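You operate a simulated robot arm through the tools that you are given. There is no shell and no other tool. Be economical: measure what you need, move in short steps, check, and stop when the job is done.

Carry out the task below with a simulated robot arm. There is one attempt and no reset: what you move stays moved.

Task
Switch the pulse unit off, pull out the shelf below it and stand the danger sign on that.
Fine: free both lock knobs of the shelf and leave it pulled out. Set down upright: danger sign.

Only the result counts: the job must be done as asked and must still hold three seconds after the hand-in. Knocking over, shifting, dropping, spilling or breaking anything else fails it.

Robot
A 7-joint arm with a two-finger parallel gripper on a trunk, on a base that drives. Base frame: it is fixed to the floor where the robot stands at the start and does not move with it; the origin is under the middle of the robot, x ahead of it, y to its left, z up. Readings come in m, rad, newtons and seconds.
With the tool pointing down near the work surface it reaches from about 0.34 to 0.74 m from the robot's upright axis, wherever it stands. Its first joint turns from -2.007 to 2.007 rad. Places, roughly: current knob [0.5, -0.2, 1.4]; danger sign [1, 0.5, 1]; delay knob [0.5, -0.2, 1.2]; latch of the rack door [0.5, 0.1, 0.7]; left lock knob of the pull-out shelf [0.5, 0.2, 0.8]; left lock knob of the slide-in unit [0.5, 0.2, 1.6]; left toggle of the alarm unit [0.5, 0, 1.7]; limit knob [0.5, -0.2, 1.7]; lock bar [1.1, 0.4, 1.4]; magnet supply switch [0.5, -0.1, 1.4]; output button [0.5, -0.3, 1.4]; power lever of the switch box by the rack [1.1, 0.6, 1.5]; pull-out shelf [0.7, -0.1, 0.8]; pulse unit switch [0.5, -0.1, 1.2]; right lock knob of the pull-out shelf [0.5, -0.4, 0.8]; right lock knob of the slide-in unit [0.5, -0.4, 1.6]. Payload 3.91 kg.
Tool frame: the origin (TCP) lies between the finger pads and is the grasp point; the fingertips stand 0.03 m ahead of it; z points along the fingers, y is the line along which they close. The gripper opens to 0.11 m. The fingers are 0.02 m wide and 0.01 m thick; the gripper's body (0.048 by 0.112 m) begins 0.055 m behind the TCP.
Orientation is that of the tool frame in the base frame, as [roll, pitch, yaw] about the fixed x, y, z axes, in that order (R = Rz(yaw) Ry(pitch) Rx(roll)). With the fingers straight down and closing along the base's y, the tool's x points along the base's -x, its y along +y and its z along -z.

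Tools
- The arm moves only by the tool play_rows. Its argument "steps" is a list of rows, each an object (a shift or turn left out is 0, a gripper value left out holds the last) with "delta_rot": the turn, a rotation vector about the tool's x, y, z in units of 4 degrees (1.0 is 4 degrees), a list of three; "slide": the shift along the tool's x, y, z in units of 20 mm (1.0 is 20 mm), a list of three; "fingers": the finger opening in m, from 0 to 0.11. In form: [{"delta_rot": [wx, wy, wz], "slide": [dx, dy, dz], "fingers": fingers}, ...]. A call has 1 to 10 rows; each row shifts and turns the commanded pose from where the row before left it, along the tool's axes as they then stand. A call with a number of a shift or a turn outside -1 to 1 is refused whole. Rows are played at 5 a second. More than 0.05 m and 0.15 rad between two rows, or a gripper value outside its range, and nothing of the call is played. A pose out of reach is approached as far as the arm can. The call stops where the force on the tool passes 40 N (or 10 N more than at its start, if that is more) or the arm is blocked; 0.2 s more then pass. Each finger travels about 0.108 m/s and halts on what it meets, pressing with about 26 N; the grip force reading is that of the motor and also rises with nothing between the fingers. The clock runs only during rows and for 0.2 s after the last one: add rows that do not move to give the fingers time. It gives the time, the measured TCP pose, the force on the tool (base axes), the opening and the grip force at its end, in the units of the frame above (readings bear some noise), with the torque about the TCP (base axes, N m) and any sound that the robot's microphone picked up.
- Cameras (640 x 400 px; columns grow to the right, rows downward): "scene" is now at [0.0131, 0.1136, 1.8138]; the picture's right is [-0.49, -0.87, 0.00], its down [-0.61, 0.34, -0.72] and it looks along [0.63, -0.35, -0.70] (base axes); focal length 267 px, centre (320, 200). "wrist" rides on the gripper at [0.072, 0.017, -0.103] in the tool frame; the picture's right is [-0.23, 0.97, 0.00], its down [-0.76, -0.18, -0.62] and it looks along [-0.61, -0.14, 0.78] (tool axes); focal length 222 px, centre (320, 200). There is no depth. A picture from a camera that has moved, and an enlarged one, comes with that camera's place and axes in the base frame and with its lens.
- grab_frame(camera): a new picture of that camera. No time passes.
- slide_trunk(by): slides the trunk up (or, below 0, down) by that many m; the arm and the scene camera ride with it, the base frame stays. It gives what a move gives, with no picture.
- steer(legs): drives the robot by 1 to 6 legs, each [ahead, turn to the left] in m and rad, along the robot's own axes; the way and the turn of a leg run together, so that a leg with both is an arc; at most 1.5 m and 3.142 rad a leg. The arm and the cameras ride along, it lands a little off, and it stops where it bumps. It gives what a move gives.
- pan_tilt(pan, tilt): turns the head with the scene camera to pan (to the left, within 2.705 rad either way) and tilt (down, from -0.506 to 1.204), counted from straight ahead of the robot. It gives what a move gives.
- enlarge(camera, box): a new picture of the part [left, top, right, bottom] of that camera's present view, enlarged. No time passes.
- job_done(): hands the job in; it is judged then, once.

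Go step by step. Nothing tells you exact positions but the pictures and the camera data: compare them with the known pose of the tool, close in by small moves and look again before you grip or let go. The budget is 120 turns and 78 pictures, counting those below and the enlarged ones. Unless the task says otherwise, let go and move clear before handing in, and close with one line.

The tools are called after "Request:" as a command line: name --argument value ..., lists and objects as JSON in quotes. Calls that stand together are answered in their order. play_rows: Moves the arm, as the interface text tells. Its arguments: {"type":"object","properties":{"steps":{"type":"array","items":{"type":"object","properties":{"delta_rot":{"type":"array","items":{"type":"number"}},"slide":{"type":"array","items":{"type":"number"}},"fingers":{"type":"number"}}}}},"required":["steps"]} The other tools are called the same way: slide_trunk (by) slides the trunk up or down; steer (legs) drives the base; pan_tilt (pan, tilt) turns the head that bears the scene camera; grab_frame (camera) takes a picture; enlarge (camera, box) takes an enlarged picture of a part of a camera's view; job_done () hands the job in.

At the start:

```text
t: 0.0
tcp_pos: [0.3877, -0.0886, 1.5383]
ee_rot: [-3.141, 0.0, 3.14]
wrist_force: [0.1, -0.3, 0.0]
ft_torque: [-0.01, 0.01, 0.02]
opening: 0.1101
grip_force: 0.1
trunk travel left (down, up): [-0.925, 0.065]
robot x, y, heading: [-0.0017, -0.0019, 0.003]
head pan, tilt: [-0.511, 0.771]
```

scene: 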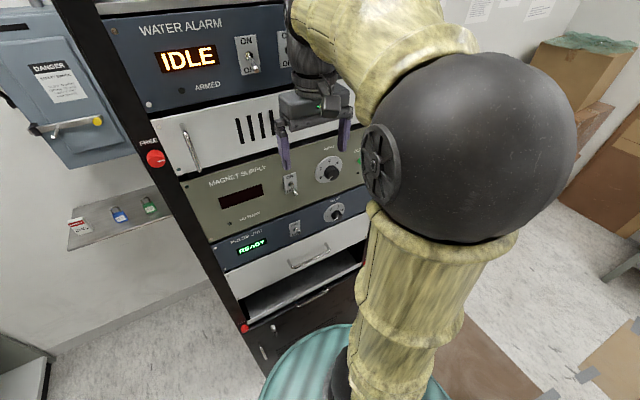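
wrist: 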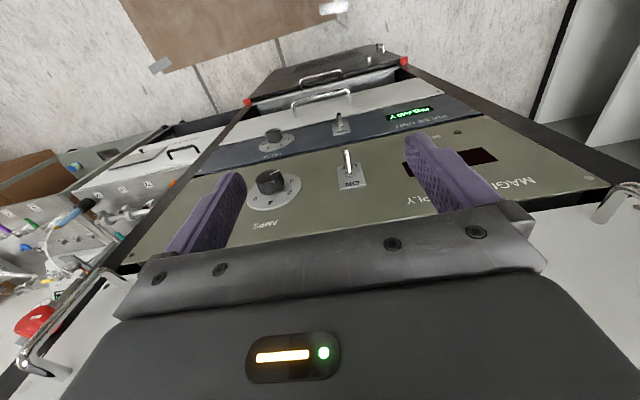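

I see the rack with the pulse unit (READY) under the magnet supply, and the red lock knob of the shelf below it. First I enlarge these regions to learn their details.

Request:
enlarge --camera "scene" --box '[200, 160, 380, 360]'

Request:
enlarge --camera "wrist" --box '[220, 50, 460, 210]'

Request:
enlarge --camera "scene" --box '[20, 130, 200, 270]'

```text
2.00 times, centred on (290, 260) of scene
camera zoom: at [0.0131, 0.1136, 1.8138], right [-0.49, -0.87, 0.0], down [-0.61, 0.34, -0.72], along [0.63, -0.35, -0.7], focal length 533 px, centre (380, 80)
```

zoom: 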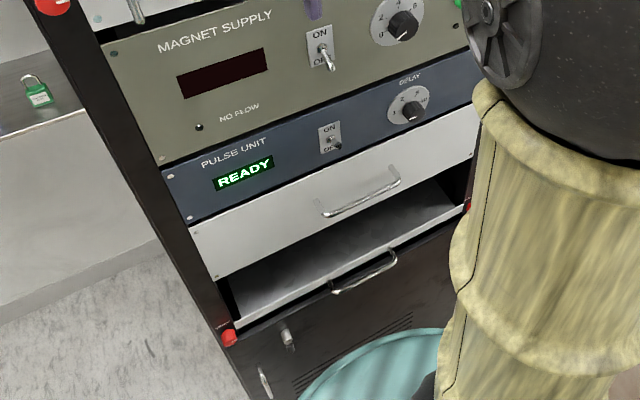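

```text
2.50 times, centred on (340, 130) of wrist
camera zoom: at [0.3174, -0.0712, 1.6419], right [0.23, 0.97, 0.0], down [0.76, -0.18, 0.62], along [0.61, -0.14, -0.78], focal length 555 px, centre (270, 375)
```

zoom: 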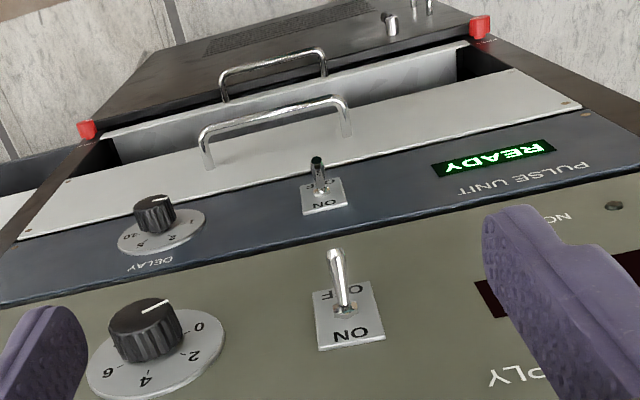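

```text
2.86 times, centred on (110, 200) of scene
camera zoom: at [0.0131, 0.1136, 1.8138], right [-0.49, -0.87, 0.0], down [-0.61, 0.34, -0.72], along [0.63, -0.35, -0.7], focal length 762 px, centre (920, 200)
```

zoom: 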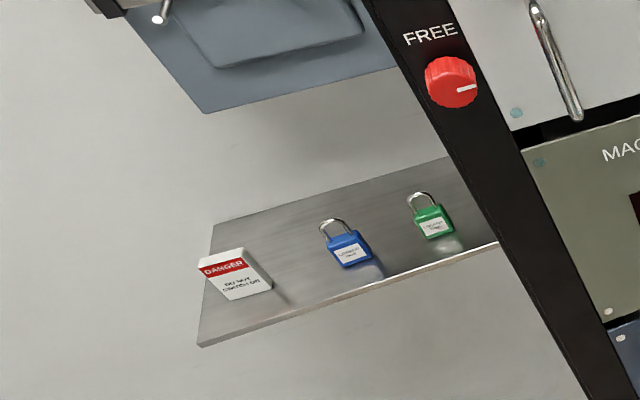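

The pulse unit switch seems to be at about [0.49, -0.07, 1.2], lever up (ON, READY lit), while the dark magnet supply is off. I need room to point the tool forward, so I look around behind before backing off.

Request:
pan_tilt --pan 2.6 --tilt 0.8

Request:
grab_frame --camera "scene"

Request:
pan_tilt --pan 1.0 --tilt 0.8

Request:
grab_frame --camera "scene"

```text
t: 2.7
tcp_pos: [0.3883, -0.0889, 1.5382]
ee_rot: [-3.141, -0.001, -3.14]
wrist_force: [0.2, 0.0, 0.0]
ft_torque: [0.01, -0.02, 0.03]
opening: 0.11
grip_force: 0.0
trunk travel left (down, up): [-0.925, 0.065]
robot x, y, heading: [0.0001, 0.0002, 0.0]
head pan, tilt: [2.601, 0.799]
```

```text
72 pictures are left
camera scene: at [-0.1276, 0.1953, 1.8116], right [0.52, 0.86, 0.0], down [0.61, -0.37, -0.7], along [-0.6, 0.36, -0.72], focal length 267 px, centre (320, 200)
```

scene: 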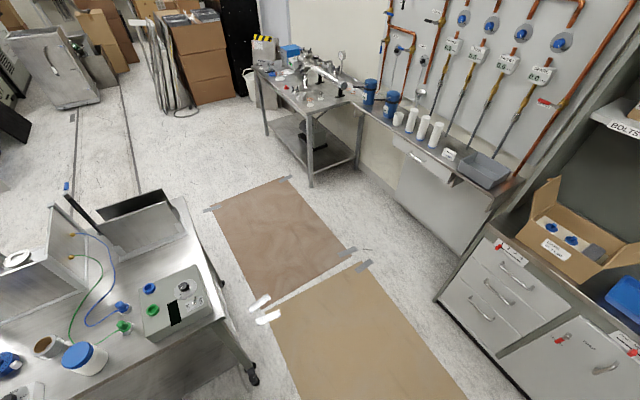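

```text
t: 4.3
tcp_pos: [0.3884, -0.0892, 1.539]
ee_rot: [3.141, -0.001, 3.14]
wrist_force: [0.2, 0.6, 0.7]
ft_torque: [0.02, 0.02, -0.02]
opening: 0.1104
grip_force: 0.1
trunk travel left (down, up): [-0.925, 0.065]
robot x, y, heading: [-0.0026, 0.0067, -0.001]
head pan, tilt: [1.0, 0.799]
```

```text
71 pictures are left
camera scene: at [-0.015, 0.2216, 1.8116], right [0.84, -0.54, 0.0], down [-0.39, -0.6, -0.7], along [0.38, 0.59, -0.72], focal length 267 px, centre (320, 200)
```

scene: 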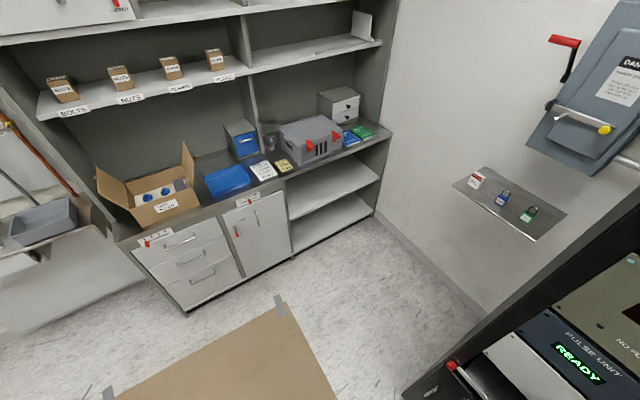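

Behind is a table whose front edge is at about x = -0.6, y below 0.05; the left side is free floor. I back off 0.2 m and bring the tool to point forward above the switch height.

Request:
steer --legs '[[-0.2, 0]]'

Request:
pan_tilt --pan -0.3 --tilt 0.75

Request:
play_rows --steps '[{"fingers": 0.0, "delta_rot": [0, -1, 0]}, {"delta_rot": [0, -1, 0]}, {"delta_rot": [0, -1, 0]}, {"delta_rot": [0, -1, 0]}, {"delta_rot": [0, -1, 0]}, {"delta_rot": [0, -1, 0]}, {"delta_rot": [0, -1, 0]}, {"delta_rot": [0, -1, 0]}, {"delta_rot": [0, -1, 0]}, {"delta_rot": [0, -1, 0]}]'

Request:
grab_frame --camera "scene"

```text
t: 5.8
tcp_pos: [0.2718, -0.0854, 1.5392]
ee_rot: [-3.141, 0.003, -3.136]
wrist_force: [-0.1, 0.1, -0.2]
ft_torque: [0.01, 0.0, 0.01]
opening: 0.1099
grip_force: 0.1
trunk travel left (down, up): [-0.925, 0.065]
robot x, y, heading: [-0.1191, 0.0039, 0.002]
head pan, tilt: [1.0, 0.799]
stopped in leg 1: the robot was blocked; the commanded pose is now the measured one
```

```text
t: 7.2
tcp_pos: [0.2732, -0.0863, 1.5395]
ee_rot: [3.141, 0.003, -3.135]
wrist_force: [0.4, -0.7, 0.8]
ft_torque: [0.0, -0.02, -0.01]
opening: 0.1099
grip_force: 0.0
trunk travel left (down, up): [-0.925, 0.065]
robot x, y, heading: [-0.1177, 0.0023, 0.007]
head pan, tilt: [-0.3, 0.75]
```

```text
t: 9.4
tcp_pos: [0.3057, -0.0888, 1.5233]
ee_rot: [3.14, 0.699, -3.139]
wrist_force: [0.7, 0.2, 1.2]
ft_torque: [0.0, 0.04, 0.04]
opening: 0.0
grip_force: 26.2
out of reach, approached as far as the arm can: row 9, 10
trunk travel left (down, up): [-0.925, 0.065]
robot x, y, heading: [-0.115, 0.0017, 0.003]
head pan, tilt: [-0.3, 0.75]
```

```text
70 pictures are left
camera scene: at [-0.0938, 0.1289, 1.8156], right [-0.29, -0.96, 0.0], down [-0.65, 0.2, -0.73], along [0.7, -0.21, -0.68], focal length 267 px, centre (320, 200)
```

scene: 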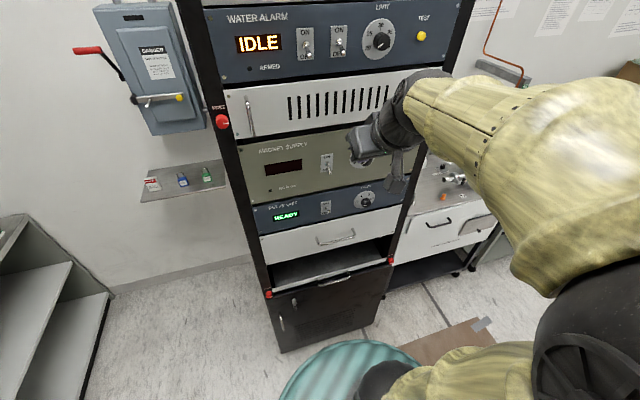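

The base bumped at x = -0.12 (table behind), so I stay here. I lower the trunk and move the tool forward while pitching it further up, above the switch.

Request:
slide_trunk --by -0.2

Request:
play_rows --steps '[{"slide": [-0.77, 0, 0.64]}, {"slide": [-0.77, 0, 0.64]}, {"slide": [-0.77, 0, 0.64]}, {"slide": [-0.77, 0, 0.64]}, {"delta_rot": [0, -1, 0]}, {"delta_rot": [0, -1, 0]}, {"delta_rot": [0, -1, 0]}, {"delta_rot": [0, -1, 0]}, {"delta_rot": [0, -1, 0]}]'

Request:
grab_frame --camera "scene"

Request:
grab_frame --camera "wrist"

```text
t: 11.6
tcp_pos: [0.3036, -0.088, 1.3224]
ee_rot: [3.14, 0.701, -3.139]
wrist_force: [0.7, 0.4, 0.2]
ft_torque: [0.02, -0.02, -0.03]
opening: 0.0001
grip_force: 26.0
trunk travel left (down, up): [-0.725, 0.265]
robot x, y, heading: [-0.1144, -0.0027, 0.008]
head pan, tilt: [-0.3, 0.75]
```

```text
t: 13.6
tcp_pos: [0.3824, -0.0883, 1.3234]
ee_rot: [3.141, 1.049, -3.141]
wrist_force: [-0.1, 0.2, -0.2]
ft_torque: [-0.02, 0.01, 0.04]
opening: 0.0
grip_force: 25.8
trunk travel left (down, up): [-0.725, 0.265]
robot x, y, heading: [-0.1159, 0.0033, 0.008]
head pan, tilt: [-0.3, 0.75]
```

```text
69 pictures are left
camera scene: at [-0.0958, 0.1297, 1.6156], right [-0.29, -0.96, 0.0], down [-0.65, 0.2, -0.73], along [0.7, -0.21, -0.68], focal length 267 px, centre (320, 200)
```

scene: 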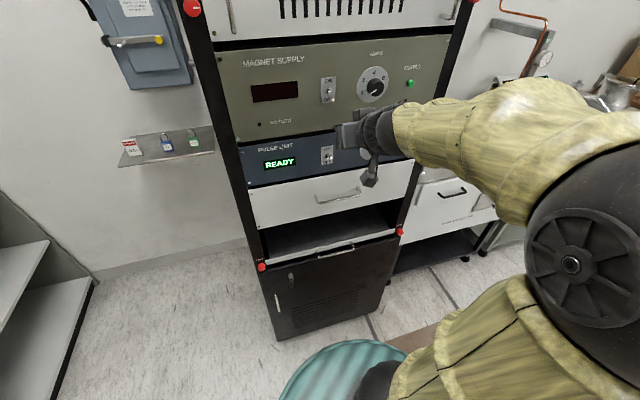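

```text
68 pictures are left
camera wrist: at [0.2586, -0.071, 1.3119], right [0.11, 0.97, 0.2], down [-0.16, -0.18, 0.97], along [0.98, -0.14, 0.14], focal length 222 px, centre (320, 200)
```

wrist: 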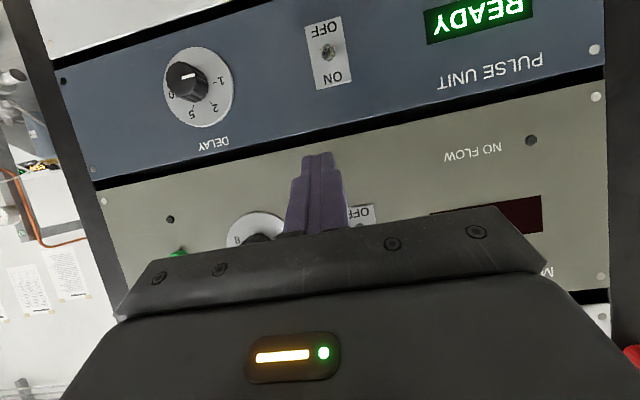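

Request:
enlarge --camera "wrist" --box '[290, 5, 370, 105]'

Request:
enlarge --camera "scene" --box '[300, 120, 400, 200]'

```text
4.00 times, centred on (330, 55) of wrist
camera zoom: at [0.2586, -0.071, 1.3119], right [0.11, 0.97, 0.2], down [-0.16, -0.18, 0.97], along [0.98, -0.14, 0.14], focal length 888 px, centre (280, 780)
```

zoom: 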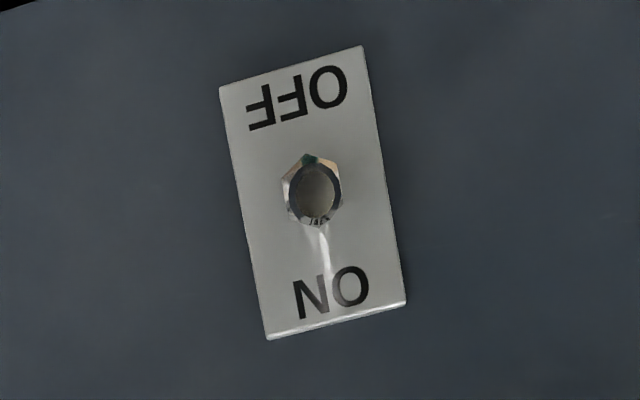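

```text
5.00 times, centred on (350, 160) of scene
camera zoom: at [-0.0958, 0.1297, 1.6156], right [-0.29, -0.96, 0.0], down [-0.65, 0.2, -0.73], along [0.7, -0.21, -0.68], focal length 1333 px, centre (170, 400)
```

zoom: 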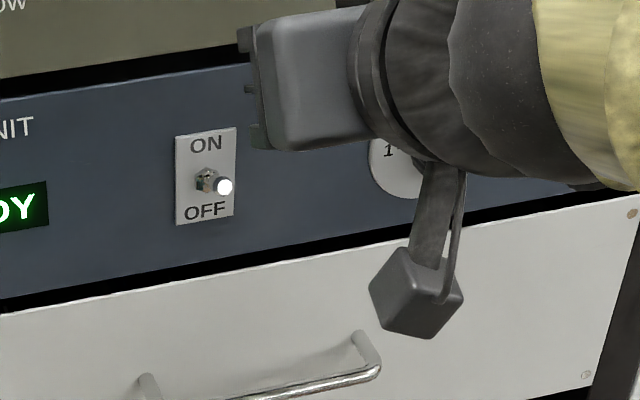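

The lever points up toward ON, its tip at about [0.46, -0.067, 1.22]. I bring the closed fingertips just above it.

Request:
play_rows --steps '[{"slide": [0.256, 0.21, 0.817]}, {"slide": [0.256, 0.21, 0.817]}, {"slide": [0.256, 0.21, 0.817]}, {"slide": [0.256, 0.21, 0.817]}, {"slide": [0.256, 0.21, 0.817]}]'

Request:
enlarge --camera "scene" --box '[290, 110, 410, 200]'

Request:
grab_frame --camera "wrist"

```text
t: 14.8
tcp_pos: [0.441, -0.0666, 1.26]
ee_rot: [3.141, 1.048, -3.138]
wrist_force: [-0.3, -0.5, -0.3]
ft_torque: [0.03, -0.02, 0.01]
opening: 0.0
grip_force: 25.7
trunk travel left (down, up): [-0.725, 0.265]
robot x, y, heading: [-0.1157, 0.0033, 0.002]
head pan, tilt: [-0.3, 0.75]
```

```text
4.44 times, centred on (350, 155) of scene
camera zoom: at [-0.0948, 0.1303, 1.6155], right [-0.29, -0.96, 0.0], down [-0.65, 0.2, -0.73], along [0.7, -0.21, -0.68], focal length 1185 px, centre (187, 400)
```

zoom: 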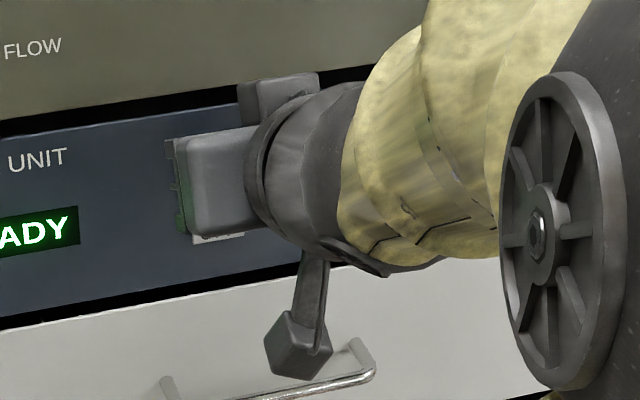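

```text
64 pictures are left
camera wrist: at [0.3164, -0.0492, 1.2483], right [0.11, 0.97, 0.2], down [-0.16, -0.18, 0.97], along [0.98, -0.14, 0.13], focal length 222 px, centre (320, 200)
```

wrist: 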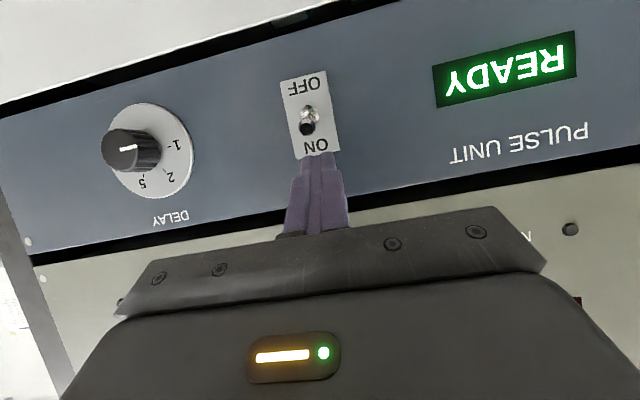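

The fingertips are centred above the lever. I move 12 mm forward and press down in small steps.

Request:
play_rows --steps '[{"slide": [-0.3, -0.15, 0.52]}, {"slide": [0.52, 0, 0.3]}, {"slide": [0.52, 0, 0.3]}, {"slide": [0.52, 0, 0.3]}, {"slide": [0.52, 0, 0.3]}]'

Request:
grab_frame --camera "wrist"

```text
t: 15.9
tcp_pos: [0.4517, -0.0706, 1.2323]
ee_rot: [3.129, 1.074, 3.137]
wrist_force: [-16.6, 2.0, 16.4]
ft_torque: [0.0, -0.39, -0.06]
opening: 0.0
grip_force: 26.0
trunk travel left (down, up): [-0.725, 0.265]
robot x, y, heading: [-0.1133, 0.0026, 0.006]
head pan, tilt: [-0.3, 0.75]
stopped in row 5: the force on the tool passed its limit at 48 N (the readings are from after the stop); the commanded pose is now the measured one
```

```text
63 pictures are left
camera wrist: at [0.327, -0.0541, 1.2175], right [0.1, 0.97, 0.21], down [-0.19, -0.18, 0.97], along [0.98, -0.14, 0.16], focal length 222 px, centre (320, 200)
```

wrist: 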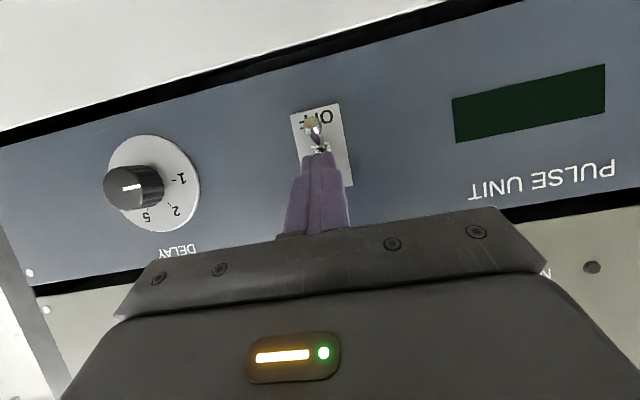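

The READY display went dark and the lever points to OFF. I retreat along the tool axis and check.

Request:
play_rows --steps '[{"slide": [-0.3, 0, -0.5]}, {"slide": [0, 0, -1]}, {"slide": [0, 0, -1]}, {"slide": [0, 0, -1]}]'

Request:
grab_frame --camera "wrist"

```text
t: 16.9
tcp_pos: [0.3954, -0.0706, 1.2662]
ee_rot: [3.132, 1.068, 3.139]
wrist_force: [0.2, -0.3, 0.6]
ft_torque: [0.01, 0.04, 0.01]
opening: 0.0
grip_force: 25.6
trunk travel left (down, up): [-0.725, 0.265]
robot x, y, heading: [-0.1191, 0.0008, 0.003]
head pan, tilt: [-0.3, 0.75]
```

```text
62 pictures are left
camera wrist: at [0.2709, -0.0549, 1.2524], right [0.1, 0.97, 0.2], down [-0.18, -0.18, 0.97], along [0.98, -0.14, 0.15], focal length 222 px, centre (320, 200)
```

wrist: 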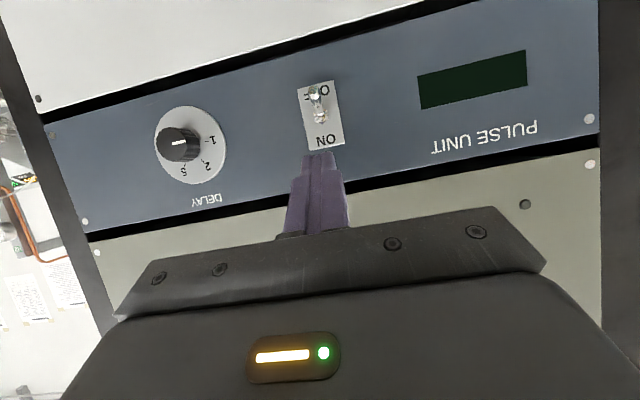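

The pulse unit is off. Next I look at the shelf's lock knobs.

Request:
enlarge --camera "scene" --box '[245, 245, 295, 285]'

Request:
slide_trunk --by -0.25

Request:
grab_frame --camera "scene"

Request:
grab_frame --camera "wrist"

```text
10.00 times, centred on (270, 265) of scene
camera zoom: at [-0.0967, 0.1299, 1.6156], right [-0.29, -0.96, 0.0], down [-0.65, 0.2, -0.73], along [0.7, -0.21, -0.68], focal length 2666 px, centre (820, -450)
```

zoom: 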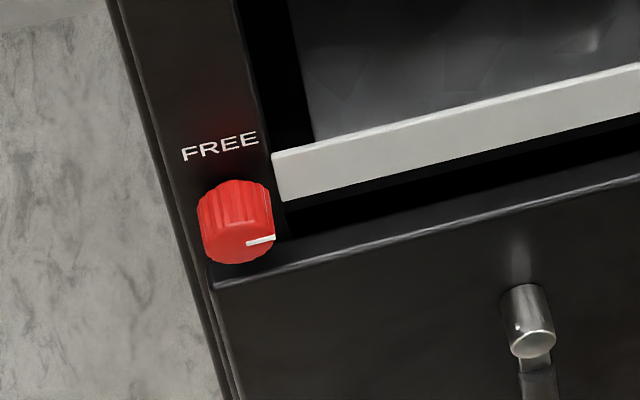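

```text
t: 19.5
tcp_pos: [0.3955, -0.0718, 1.0166]
ee_rot: [3.131, 1.068, 3.139]
wrist_force: [-0.4, -0.8, -0.3]
ft_torque: [0.02, 0.02, -0.01]
opening: 0.0
grip_force: 25.5
trunk travel left (down, up): [-0.475, 0.515]
robot x, y, heading: [-0.114, -0.0022, 0.002]
head pan, tilt: [-0.3, 0.75]
```

```text
60 pictures are left
camera scene: at [-0.0959, 0.1301, 1.3656], right [-0.29, -0.96, 0.0], down [-0.65, 0.2, -0.73], along [0.7, -0.21, -0.68], focal length 267 px, centre (320, 200)
```

scene: 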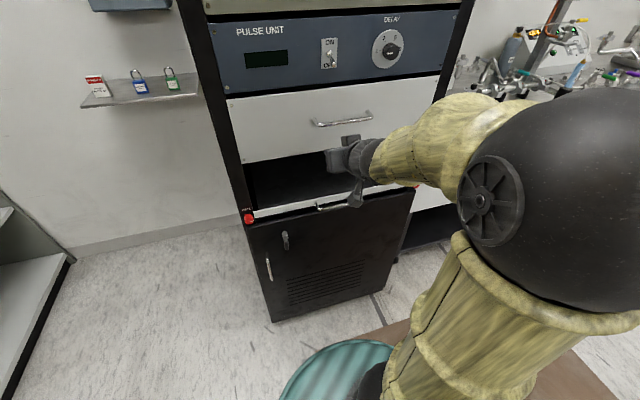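

```text
59 pictures are left
camera wrist: at [0.2717, -0.0548, 1.0022], right [0.1, 0.97, 0.2], down [-0.18, -0.18, 0.97], along [0.98, -0.14, 0.15], focal length 222 px, centre (320, 200)
```

wrist: 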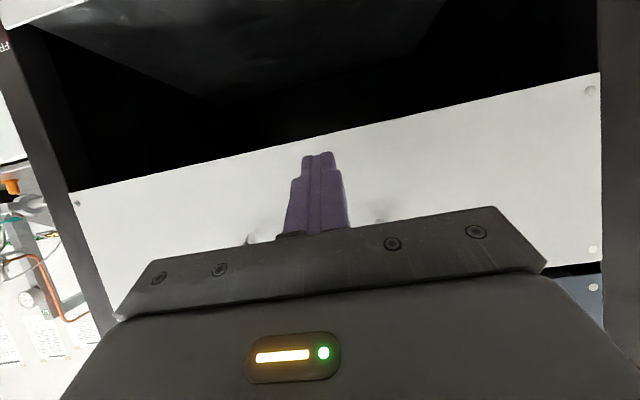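

The left knob's mark points right (3 o'clock) while FREE is above, so it needs a quarter turn counter-clockwise; it sits at about [0.46, 0.18, 0.81]. I level the tool and move it in front of the knob.

Request:
play_rows --steps '[{"fingers": 0.05, "delta_rot": [0, -0.9, 0], "slide": [0, 1, 0]}, {"delta_rot": [0, -0.9, 0], "slide": [0, 1, 0]}, {"delta_rot": [0, -0.9, 0], "slide": [0, 1, 0]}, {"delta_rot": [0, -0.9, 0], "slide": [0, 1, 0]}, {"delta_rot": [0, -0.9, 0], "slide": [0, 1, 0]}, {"delta_rot": [0, -0.9, 0], "slide": [0, 1, 0]}, {"delta_rot": [0, -0.9, 0], "slide": [0, 1, 0]}, {"delta_rot": [0, -0.9, 0], "slide": [0, 1, 0]}, {"slide": [0, 1, 0]}, {"slide": [0, 1, 0]}]'

Request:
slide_trunk --by -0.2

Request:
grab_frame --camera "wrist"

Request:
grab_frame --camera "scene"

```text
t: 21.7
tcp_pos: [0.3775, 0.001, 1.0541]
ee_rot: [2.377, 1.564, 2.387]
wrist_force: [0.4, -0.1, -0.1]
ft_torque: [0.02, 0.03, 0.02]
opening: 0.0502
grip_force: 0.1
out of reach, approached as far as the arm can: row 3, 4, 6, 7, 8, 9, 10
trunk travel left (down, up): [-0.475, 0.515]
robot x, y, heading: [-0.1136, 0.0009, 0.007]
head pan, tilt: [-0.3, 0.75]
```

```text
t: 23.8
tcp_pos: [0.3778, 0.001, 0.854]
ee_rot: [2.352, 1.563, 2.365]
wrist_force: [0.4, -0.2, 0.6]
ft_torque: [0.02, -0.02, 0.01]
opening: 0.0502
grip_force: 0.1
trunk travel left (down, up): [-0.275, 0.715]
robot x, y, heading: [-0.1135, 0.0014, 0.004]
head pan, tilt: [-0.3, 0.75]
```

```text
58 pictures are left
camera wrist: at [0.2748, 0.0179, 0.7825], right [-0.01, 0.97, 0.23], down [-0.62, -0.19, 0.76], along [0.79, -0.14, 0.6], focal length 222 px, centre (320, 200)
```

wrist: 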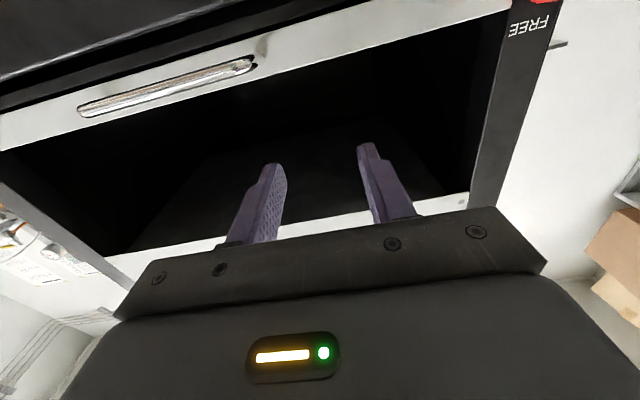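

```text
57 pictures are left
camera scene: at [-0.0959, 0.1301, 1.1656], right [-0.29, -0.96, 0.0], down [-0.65, 0.2, -0.73], along [0.7, -0.21, -0.68], focal length 267 px, centre (320, 200)
```

scene: 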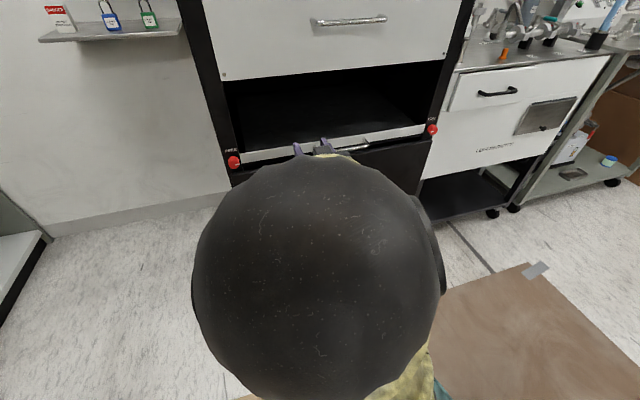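

Reach toward the left is limited from here, but the right knob should be fine, so I do that one first. I shift the tool to the right.

Request:
play_rows --steps '[{"slide": [0, -1, 0]}, {"slide": [0, -1, 0]}, {"slide": [0, -1, 0]}, {"slide": [0, -1, 0]}, {"slide": [0, -1, 0]}, {"slide": [0, -1, 0]}, {"slide": [0, -1, 0]}, {"slide": [0, -1, 0]}, {"slide": [0, -1, 0]}, {"slide": [0, -1, 0]}]'

Request:
play_rows --steps '[{"slide": [0, -1, 0]}, {"slide": [0, -1, 0]}, {"slide": [0, -1, 0]}, {"slide": [0, -1, 0]}, {"slide": [0, -1, 0]}, {"slide": [0, -1, 0]}, {"slide": [0, -1, 0]}, {"slide": [0, -1, 0]}]'

Request:
grab_frame --camera "wrist"

Request:
grab_frame --camera "scene"

```text
t: 26.0
tcp_pos: [0.3803, -0.1979, 0.8555]
ee_rot: [2.4, 1.563, 2.411]
wrist_force: [-0.4, -0.3, -0.6]
ft_torque: [0.0, -0.02, -0.04]
opening: 0.0503
grip_force: 0.1
trunk travel left (down, up): [-0.275, 0.715]
robot x, y, heading: [-0.1158, -0.0007, 0.01]
head pan, tilt: [-0.3, 0.75]
```

```text
t: 27.8
tcp_pos: [0.3821, -0.3592, 0.8526]
ee_rot: [2.317, 1.563, 2.329]
wrist_force: [0.2, 0.6, -0.6]
ft_torque: [-0.02, 0.01, -0.01]
opening: 0.0502
grip_force: 0.2
trunk travel left (down, up): [-0.275, 0.715]
robot x, y, heading: [-0.1185, -0.0011, 0.002]
head pan, tilt: [-0.3, 0.75]
```

```text
56 pictures are left
camera wrist: at [0.2793, -0.3429, 0.7807], right [-0.01, 0.97, 0.23], down [-0.62, -0.19, 0.76], along [0.79, -0.14, 0.6], focal length 222 px, centre (320, 200)
```

wrist: 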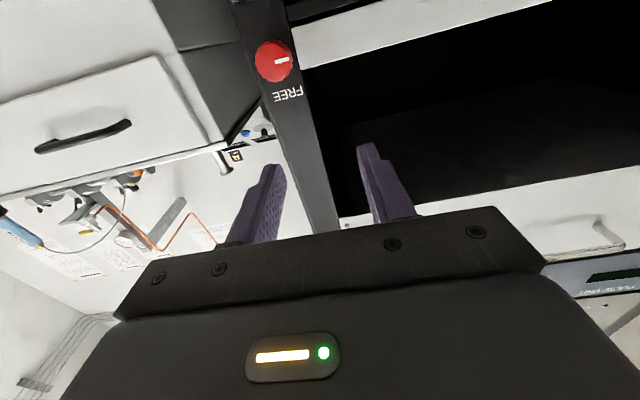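

```text
55 pictures are left
camera scene: at [-0.0958, 0.1301, 1.1655], right [-0.29, -0.96, 0.0], down [-0.65, 0.2, -0.73], along [0.7, -0.21, -0.68], focal length 267 px, centre (320, 200)
```

scene: 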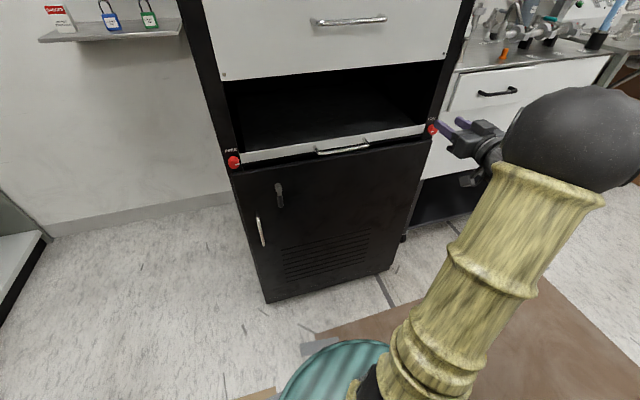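

Request:
enlarge --camera "wrist" --box '[240, 30, 320, 110]'

Request:
enlarge --camera "scene" --box '[220, 110, 450, 190]'

```text
5.00 times, centred on (280, 70) of wrist
camera zoom: at [0.2793, -0.3429, 0.7807], right [-0.01, 0.97, 0.23], down [-0.62, -0.19, 0.76], along [0.79, -0.14, 0.6], focal length 1111 px, centre (520, 850)
```

zoom: 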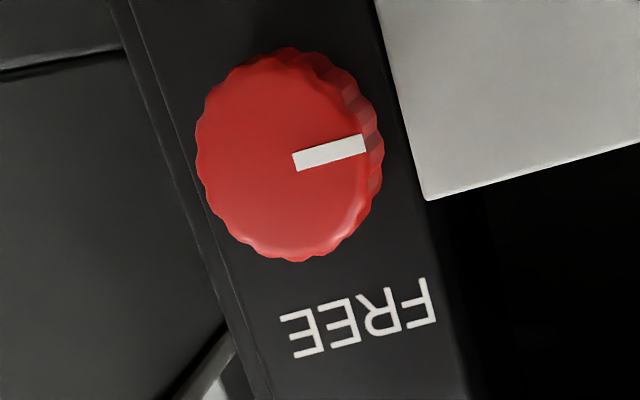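

```text
2.78 times, centred on (335, 150) of scene
camera zoom: at [-0.0958, 0.1301, 1.1655], right [-0.29, -0.96, 0.0], down [-0.65, 0.2, -0.73], along [0.7, -0.21, -0.68], focal length 742 px, centre (278, 339)
```

zoom: 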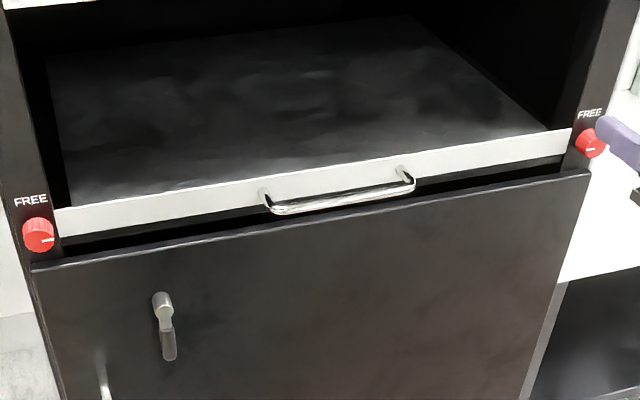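

Both marks point inward and FREE is above each knob; the right knob (about [0.475, -0.376, 0.796]) needs a quarter turn clockwise. I align the gripper with it.

Request:
play_rows --steps '[{"fingers": 0.07, "slide": [0.95, -0.28, 0]}, {"slide": [0.95, -0.28, 0]}, {"slide": [0.95, -0.28, 0]}, {"slide": [0, 0, 0.5]}]'

Request:
grab_frame --camera "wrist"

Request:
enlarge --camera "scene" --box '[390, 80, 510, 180]'

```text
t: 28.8
tcp_pos: [0.3929, -0.375, 0.7953]
ee_rot: [2.271, 1.564, 2.284]
wrist_force: [0.8, -0.2, -1.3]
ft_torque: [0.0, 0.02, 0.0]
opening: 0.0702
grip_force: 0.0
trunk travel left (down, up): [-0.275, 0.715]
robot x, y, heading: [-0.1179, -0.0003, 0.003]
head pan, tilt: [-0.3, 0.75]
```

```text
52 pictures are left
camera wrist: at [0.2887, -0.3589, 0.7235], right [-0.01, 0.97, 0.23], down [-0.62, -0.19, 0.76], along [0.79, -0.14, 0.6], focal length 222 px, centre (320, 200)
```

wrist: 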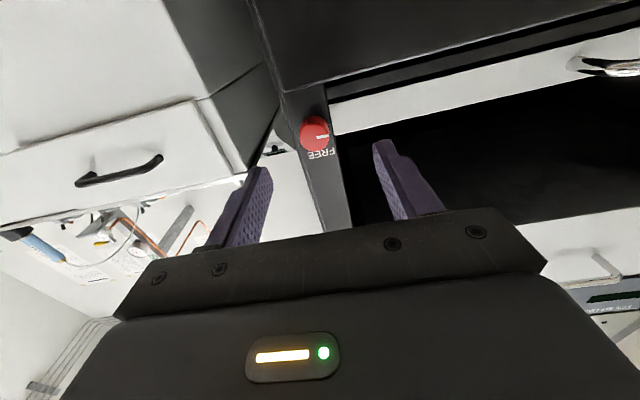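

```text
4.00 times, centred on (450, 130) of scene
camera zoom: at [-0.0959, 0.1299, 1.1656], right [-0.29, -0.96, 0.0], down [-0.65, 0.2, -0.73], along [0.7, -0.21, -0.68], focal length 1066 px, centre (-200, 480)
```

zoom: 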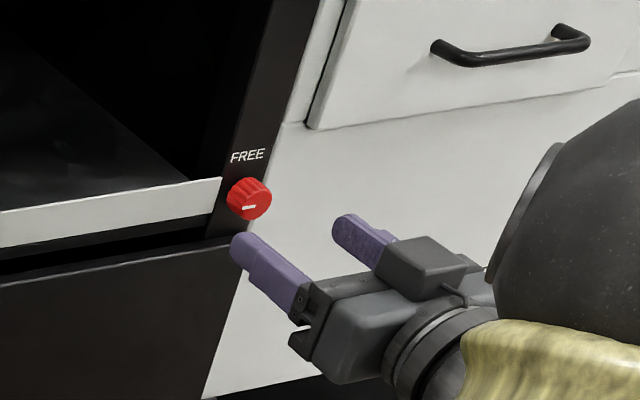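

The knob is triangulated at [0.477, -0.378, 0.794]; I advance over it and close the fingers.

Request:
play_rows --steps '[{"slide": [0.07, -0.15, 0.85]}, {"slide": [0, 0, 0.85]}, {"slide": [0, 0, 0.85]}, {"slide": [0, 0, 0.75]}]'

Request:
grab_frame --camera "wrist"

```text
t: 29.8
tcp_pos: [0.4554, -0.376, 0.7941]
ee_rot: [2.506, 1.562, 2.518]
wrist_force: [-9.3, 1.6, 0.5]
ft_torque: [-0.17, -0.06, 0.49]
opening: 0.0711
grip_force: 1.5
trunk travel left (down, up): [-0.275, 0.715]
robot x, y, heading: [-0.1162, 0.0016, 0.003]
head pan, tilt: [-0.3, 0.75]
```

```text
50 pictures are left
camera wrist: at [0.3534, -0.3607, 0.7218], right [-0.01, 0.97, 0.23], down [-0.62, -0.19, 0.76], along [0.79, -0.14, 0.6], focal length 222 px, centre (320, 200)
```

wrist: 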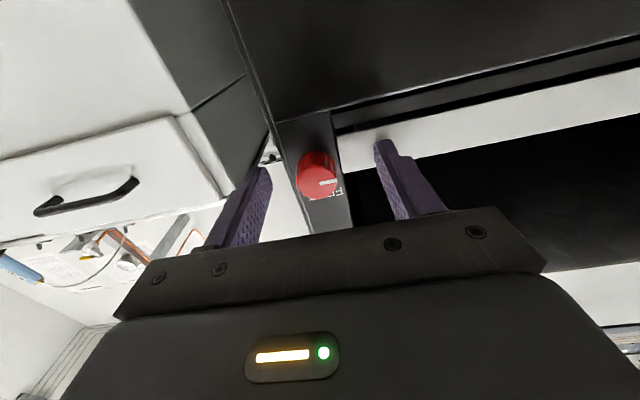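

The left fingertip touches the shelf front at 0.485, so I ease back 3 mm, centre and close on the knob.

Request:
play_rows --steps '[{"slide": [0, -0.15, -0.35], "fingers": 0.045}, {"fingers": 0.045}, {"fingers": 0.02}, {"fingers": 0.02}, {"fingers": 0.02}]'

Request:
grab_frame --camera "wrist"

```text
t: 31.0
tcp_pos: [0.451, -0.3792, 0.7949]
ee_rot: [2.329, 1.565, 2.34]
wrist_force: [0.0, 5.2, 0.5]
ft_torque: [0.0, -0.39, -0.62]
opening: 0.0255
grip_force: 45.5
trunk travel left (down, up): [-0.275, 0.715]
robot x, y, heading: [-0.1152, -0.0006, 0.002]
head pan, tilt: [-0.3, 0.75]
```

```text
49 pictures are left
camera wrist: at [0.3478, -0.363, 0.7224], right [-0.01, 0.97, 0.23], down [-0.62, -0.19, 0.76], along [0.79, -0.13, 0.6], focal length 222 px, centre (320, 200)
```

wrist: 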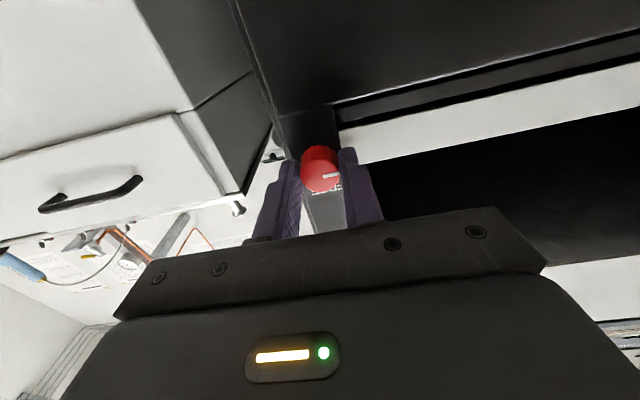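

The knob is held between the pads. I turn it clockwise in 4° steps.

Request:
play_rows --steps '[{"delta_rot": [0, 0, 1], "slide": [0, 0.07, 0]}, {"delta_rot": [0, 0, 1]}, {"delta_rot": [0, 0, 1]}, {"delta_rot": [0, 0, 1]}, {"delta_rot": [0, 0, 1]}, {"delta_rot": [0, 0, 1]}, {"delta_rot": [0, 0, 1]}, {"delta_rot": [0, 0, 1]}, {"delta_rot": [0, 0, 1]}, {"delta_rot": [0, 0, 1]}]'

Request:
grab_frame --camera "wrist"

```text
t: 33.2
tcp_pos: [0.451, -0.3793, 0.7949]
ee_rot: [1.576, 0.867, 1.586]
wrist_force: [13.6, -8.5, 9.9]
ft_torque: [-0.03, -0.54, -1.24]
opening: 0.0255
grip_force: 45.2
trunk travel left (down, up): [-0.275, 0.715]
robot x, y, heading: [-0.1141, -0.0019, 0.002]
head pan, tilt: [-0.3, 0.75]
```

```text
48 pictures are left
camera wrist: at [0.3473, -0.3208, 0.7503], right [0.0, 0.6, 0.8], down [-0.61, -0.64, 0.47], along [0.79, -0.49, 0.37], focal length 222 px, centre (320, 200)
```

wrist: 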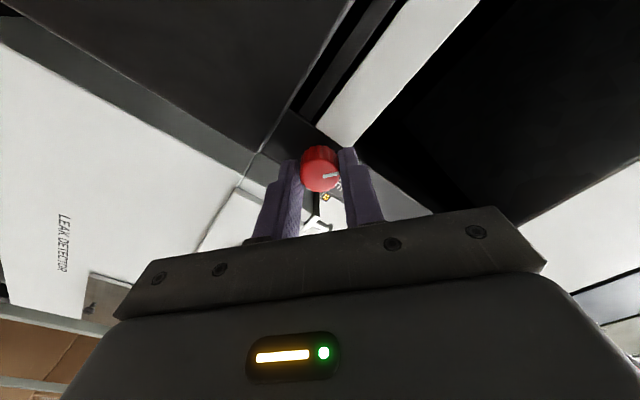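

The knob follows the gripper. I continue the turn.

Request:
play_rows --steps '[{"delta_rot": [0, 0, 1]}, {"delta_rot": [0, 0, 1]}, {"delta_rot": [0, 0, 1]}, {"delta_rot": [0, 0, 1]}, {"delta_rot": [0, 0, 1]}, {"delta_rot": [0, 0, 1]}, {"delta_rot": [0, 0, 1]}, {"delta_rot": [0, 0, 1]}, {"delta_rot": [0, 0, 1]}, {"delta_rot": [0, 0, 1]}]'

Request:
play_rows --steps '[{"delta_rot": [0, 0, 1]}, {"delta_rot": [0, 0, 1]}, {"delta_rot": [0, 0, 0.5]}]'

Request:
grab_frame --camera "wrist"

Request:
enlarge --camera "scene" --box '[390, 80, 510, 180]'

```text
t: 35.4
tcp_pos: [0.4512, -0.3797, 0.7953]
ee_rot: [1.576, 0.169, 1.581]
wrist_force: [10.3, -19.8, 13.5]
ft_torque: [-0.03, -0.66, 0.01]
opening: 0.0255
grip_force: 45.8
trunk travel left (down, up): [-0.275, 0.715]
robot x, y, heading: [-0.1148, 0.0005, 0.008]
head pan, tilt: [-0.3, 0.75]
```

```text
t: 36.2
tcp_pos: [0.4501, -0.3788, 0.794]
ee_rot: [1.576, -0.008, 1.581]
wrist_force: [12.0, -15.6, 9.7]
ft_torque: [0.01, -0.94, -0.46]
opening: 0.0256
grip_force: 44.9
trunk travel left (down, up): [-0.275, 0.715]
robot x, y, heading: [-0.1174, -0.0005, -0.0]
head pan, tilt: [-0.3, 0.75]
```

```text
47 pictures are left
camera wrist: at [0.3474, -0.3082, 0.8115], right [0.01, -0.23, 0.97], down [-0.62, -0.77, -0.18], along [0.79, -0.6, -0.15], focal length 222 px, centre (320, 200)
```

wrist: 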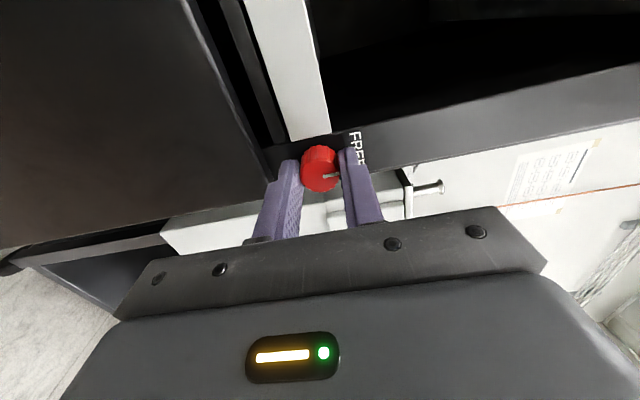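

```text
4.00 times, centred on (450, 130) of scene
camera zoom: at [-0.0955, 0.1289, 1.1656], right [-0.29, -0.96, 0.0], down [-0.65, 0.2, -0.73], along [0.7, -0.21, -0.68], focal length 1066 px, centre (-200, 480)
```

zoom: 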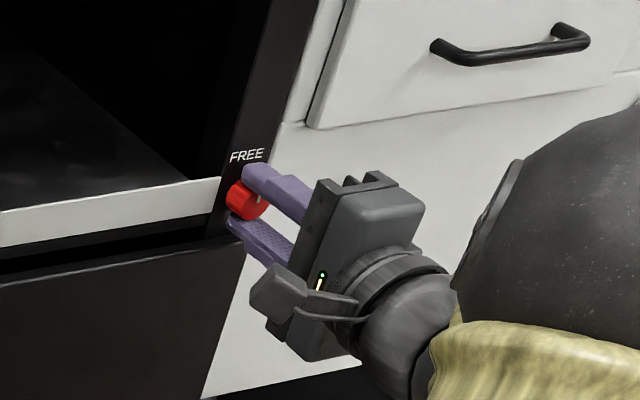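

The mark now points up to FREE. I let go and back off.

Request:
play_rows --steps '[{"fingers": 0.06}, {"fingers": 0.06}, {"slide": [0, 0, -1]}, {"slide": [0, 0, -1]}, {"slide": [0, 0, -1]}, {"slide": [0, 0, -0.5]}]'

Request:
enlarge --camera "scene" --box '[390, 80, 470, 160]'

```text
t: 37.6
tcp_pos: [0.3801, -0.38, 0.7944]
ee_rot: [1.576, -0.005, 1.583]
wrist_force: [-0.5, -0.1, 0.5]
ft_torque: [0.0, -0.02, -0.01]
opening: 0.06
grip_force: 0.0
trunk travel left (down, up): [-0.275, 0.715]
robot x, y, heading: [-0.1153, 0.0003, -0.0]
head pan, tilt: [-0.3, 0.75]
```

```text
5.00 times, centred on (430, 120) of scene
camera zoom: at [-0.0957, 0.1299, 1.1655], right [-0.29, -0.96, 0.0], down [-0.65, 0.2, -0.73], along [0.7, -0.21, -0.68], focal length 1333 px, centre (-230, 600)
```

zoom: 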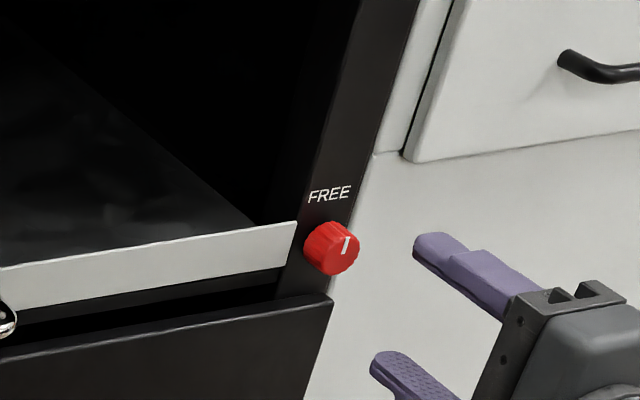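

The right shelf knob is free. To reach the left one I relocate the base to the left: first retract the arm.

Request:
play_rows --steps '[{"slide": [0.6, 0, -1]}, {"slide": [0.6, 0, -1]}, {"slide": [0.6, 0, -1]}, {"slide": [0.6, 0, -1]}, {"slide": [0.6, 0, -1]}, {"slide": [0.6, 0, -1]}]'

Request:
grab_frame --camera "scene"

```text
t: 39.0
tcp_pos: [0.2595, -0.3085, 0.7961]
ee_rot: [1.574, -0.005, 1.582]
wrist_force: [0.2, -1.0, -0.2]
ft_torque: [0.03, 0.0, 0.02]
opening: 0.0598
grip_force: 0.0
trunk travel left (down, up): [-0.275, 0.715]
robot x, y, heading: [-0.1213, 0.0027, 0.005]
head pan, tilt: [-0.3, 0.75]
```

```text
44 pictures are left
camera scene: at [-0.0956, 0.1298, 1.1656], right [-0.29, -0.96, 0.0], down [-0.65, 0.2, -0.73], along [0.7, -0.21, -0.68], focal length 267 px, centre (320, 200)
```

scene: 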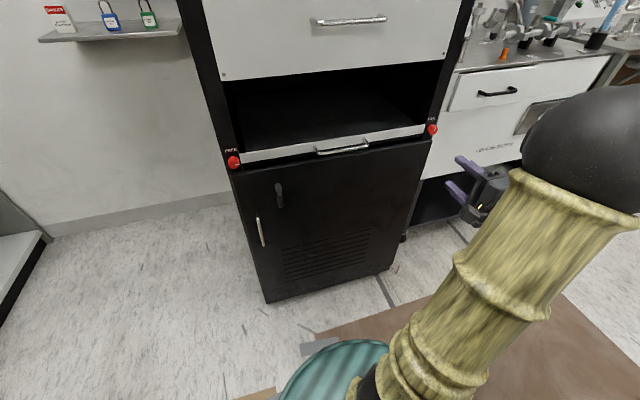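

Before turning I check how far the elbow sticks out and where the table is.

Request:
pan_tilt --pan -1.3 --tilt 0.6

Request:
grab_frame --camera "scene"

Request:
pan_tilt --pan 2.7 --tilt 1.1

Request:
grab_frame --camera "scene"

```text
t: 40.3
tcp_pos: [0.2606, -0.3071, 0.7949]
ee_rot: [1.576, -0.005, 1.583]
wrist_force: [0.3, -0.3, 0.4]
ft_torque: [0.03, -0.01, 0.03]
opening: 0.0601
grip_force: 0.1
trunk travel left (down, up): [-0.275, 0.715]
robot x, y, heading: [-0.1177, 0.0002, 0.007]
head pan, tilt: [-1.3, 0.6]
```

```text
43 pictures are left
camera scene: at [-0.1513, 0.069, 1.1784], right [-0.96, -0.27, 0.0], down [-0.16, 0.54, -0.82], along [0.23, -0.79, -0.57], focal length 267 px, centre (320, 200)
```

scene: 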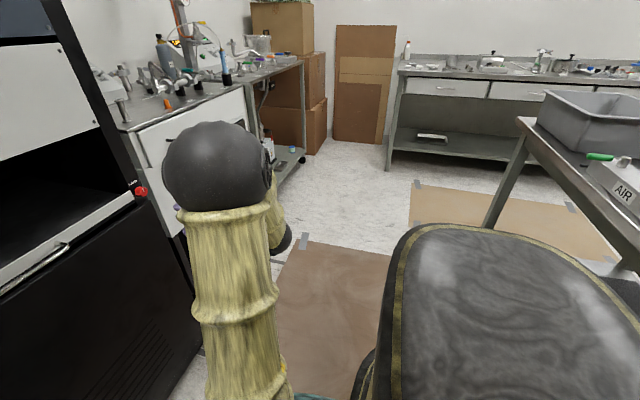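

```text
t: 43.6
tcp_pos: [0.261, -0.3076, 0.7974]
ee_rot: [1.576, -0.005, 1.581]
wrist_force: [-0.5, 0.2, 1.0]
ft_torque: [0.02, -0.05, -0.03]
opening: 0.06
grip_force: 0.1
trunk travel left (down, up): [-0.275, 0.715]
robot x, y, heading: [-0.1164, 0.0029, 0.001]
head pan, tilt: [2.7, 1.1]
```

```text
42 pictures are left
camera scene: at [-0.2321, 0.181, 1.1398], right [0.42, 0.91, 0.0], down [0.81, -0.38, -0.45], along [-0.41, 0.19, -0.89], focal length 267 px, centre (320, 200)
```

scene: 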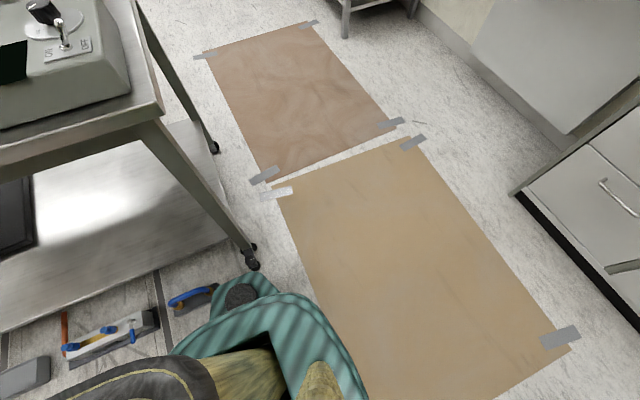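

The elbow stays within about 0.37 m of the axis, so turning in place is safe. I go slightly forward, turn left, drive to y = 0.5 and turn back.

Request:
steer --legs '[[0.03, 0], [0, 1.571], [0.5, 0], [0, -1.571]]'

Request:
pan_tilt --pan -0.5 --tilt 0.6

Request:
grab_frame --camera "scene"

```text
t: 47.4
tcp_pos: [0.4034, 0.0182, 0.7964]
ee_rot: [1.572, -0.004, 2.301]
wrist_force: [0.6, 0.0, 0.2]
ft_torque: [0.03, -0.01, 0.01]
opening: 0.0602
grip_force: 0.1
trunk travel left (down, up): [-0.275, 0.715]
robot x, y, heading: [-0.0856, 0.0017, 0.712]
head pan, tilt: [2.7, 1.1]
stopped in leg 2: the robot was blocked; the commanded pose is now the measured one
```

```text
t: 50.1
tcp_pos: [0.4023, 0.0175, 0.7959]
ee_rot: [1.577, -0.006, 2.298]
wrist_force: [0.2, 0.3, 0.3]
ft_torque: [0.01, 0.02, 0.02]
opening: 0.0599
grip_force: 0.0
trunk travel left (down, up): [-0.275, 0.715]
robot x, y, heading: [-0.0826, 0.0035, 0.713]
head pan, tilt: [-0.499, 0.6]
```

```text
41 pictures are left
camera scene: at [-0.1417, 0.0984, 1.1784], right [0.21, -0.98, 0.0], down [-0.55, -0.12, -0.82], along [0.81, 0.18, -0.57], focal length 267 px, centre (320, 200)
```

scene: 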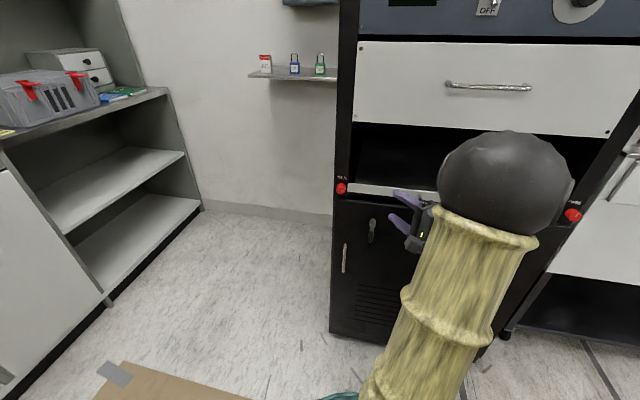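

The turn stopped at 0.71 rad. I look closely at what blocked it.

Request:
enlarge --camera "scene" --box '[330, 120, 600, 290]'

Request:
pan_tilt --pan 2.3 --tilt 1.2

Request:
grab_frame --camera "scene"

```text
2.35 times, centred on (465, 205) of scene
camera zoom: at [-0.1417, 0.0984, 1.1784], right [0.21, -0.98, 0.0], down [-0.55, -0.12, -0.82], along [0.81, 0.18, -0.57], focal length 627 px, centre (-21, 188)
```

zoom: 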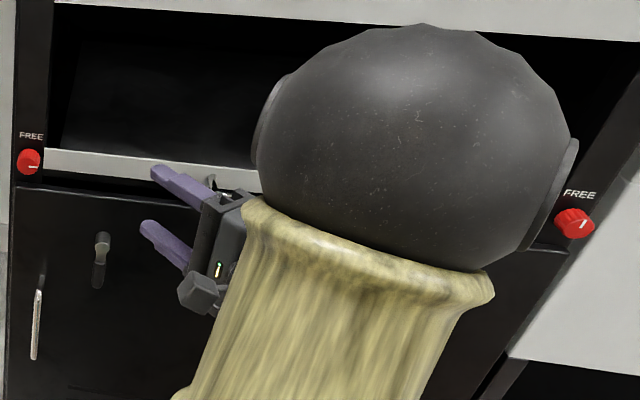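

```text
t: 52.5
tcp_pos: [0.4023, 0.0168, 0.7964]
ee_rot: [1.576, -0.006, 2.298]
wrist_force: [-0.5, 0.0, 0.6]
ft_torque: [0.0, 0.02, 0.03]
opening: 0.0602
grip_force: 0.2
trunk travel left (down, up): [-0.275, 0.715]
robot x, y, heading: [-0.0844, 0.0032, 0.71]
head pan, tilt: [2.3, 1.201]
```

```text
39 pictures are left
camera scene: at [-0.2835, 0.0867, 1.1339], right [0.13, 0.99, 0.0], down [0.92, -0.12, -0.36], along [-0.36, 0.05, -0.93], focal length 267 px, centre (320, 200)
```

scene: 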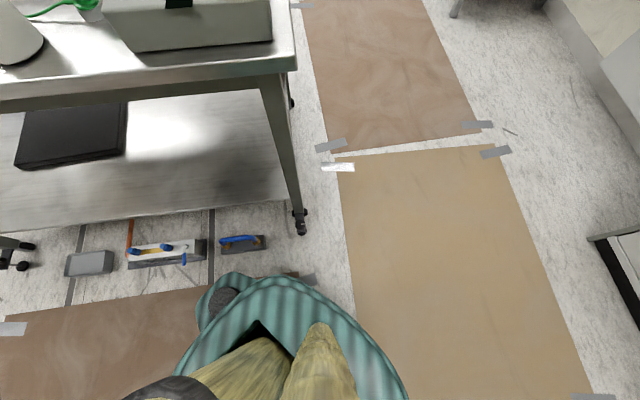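

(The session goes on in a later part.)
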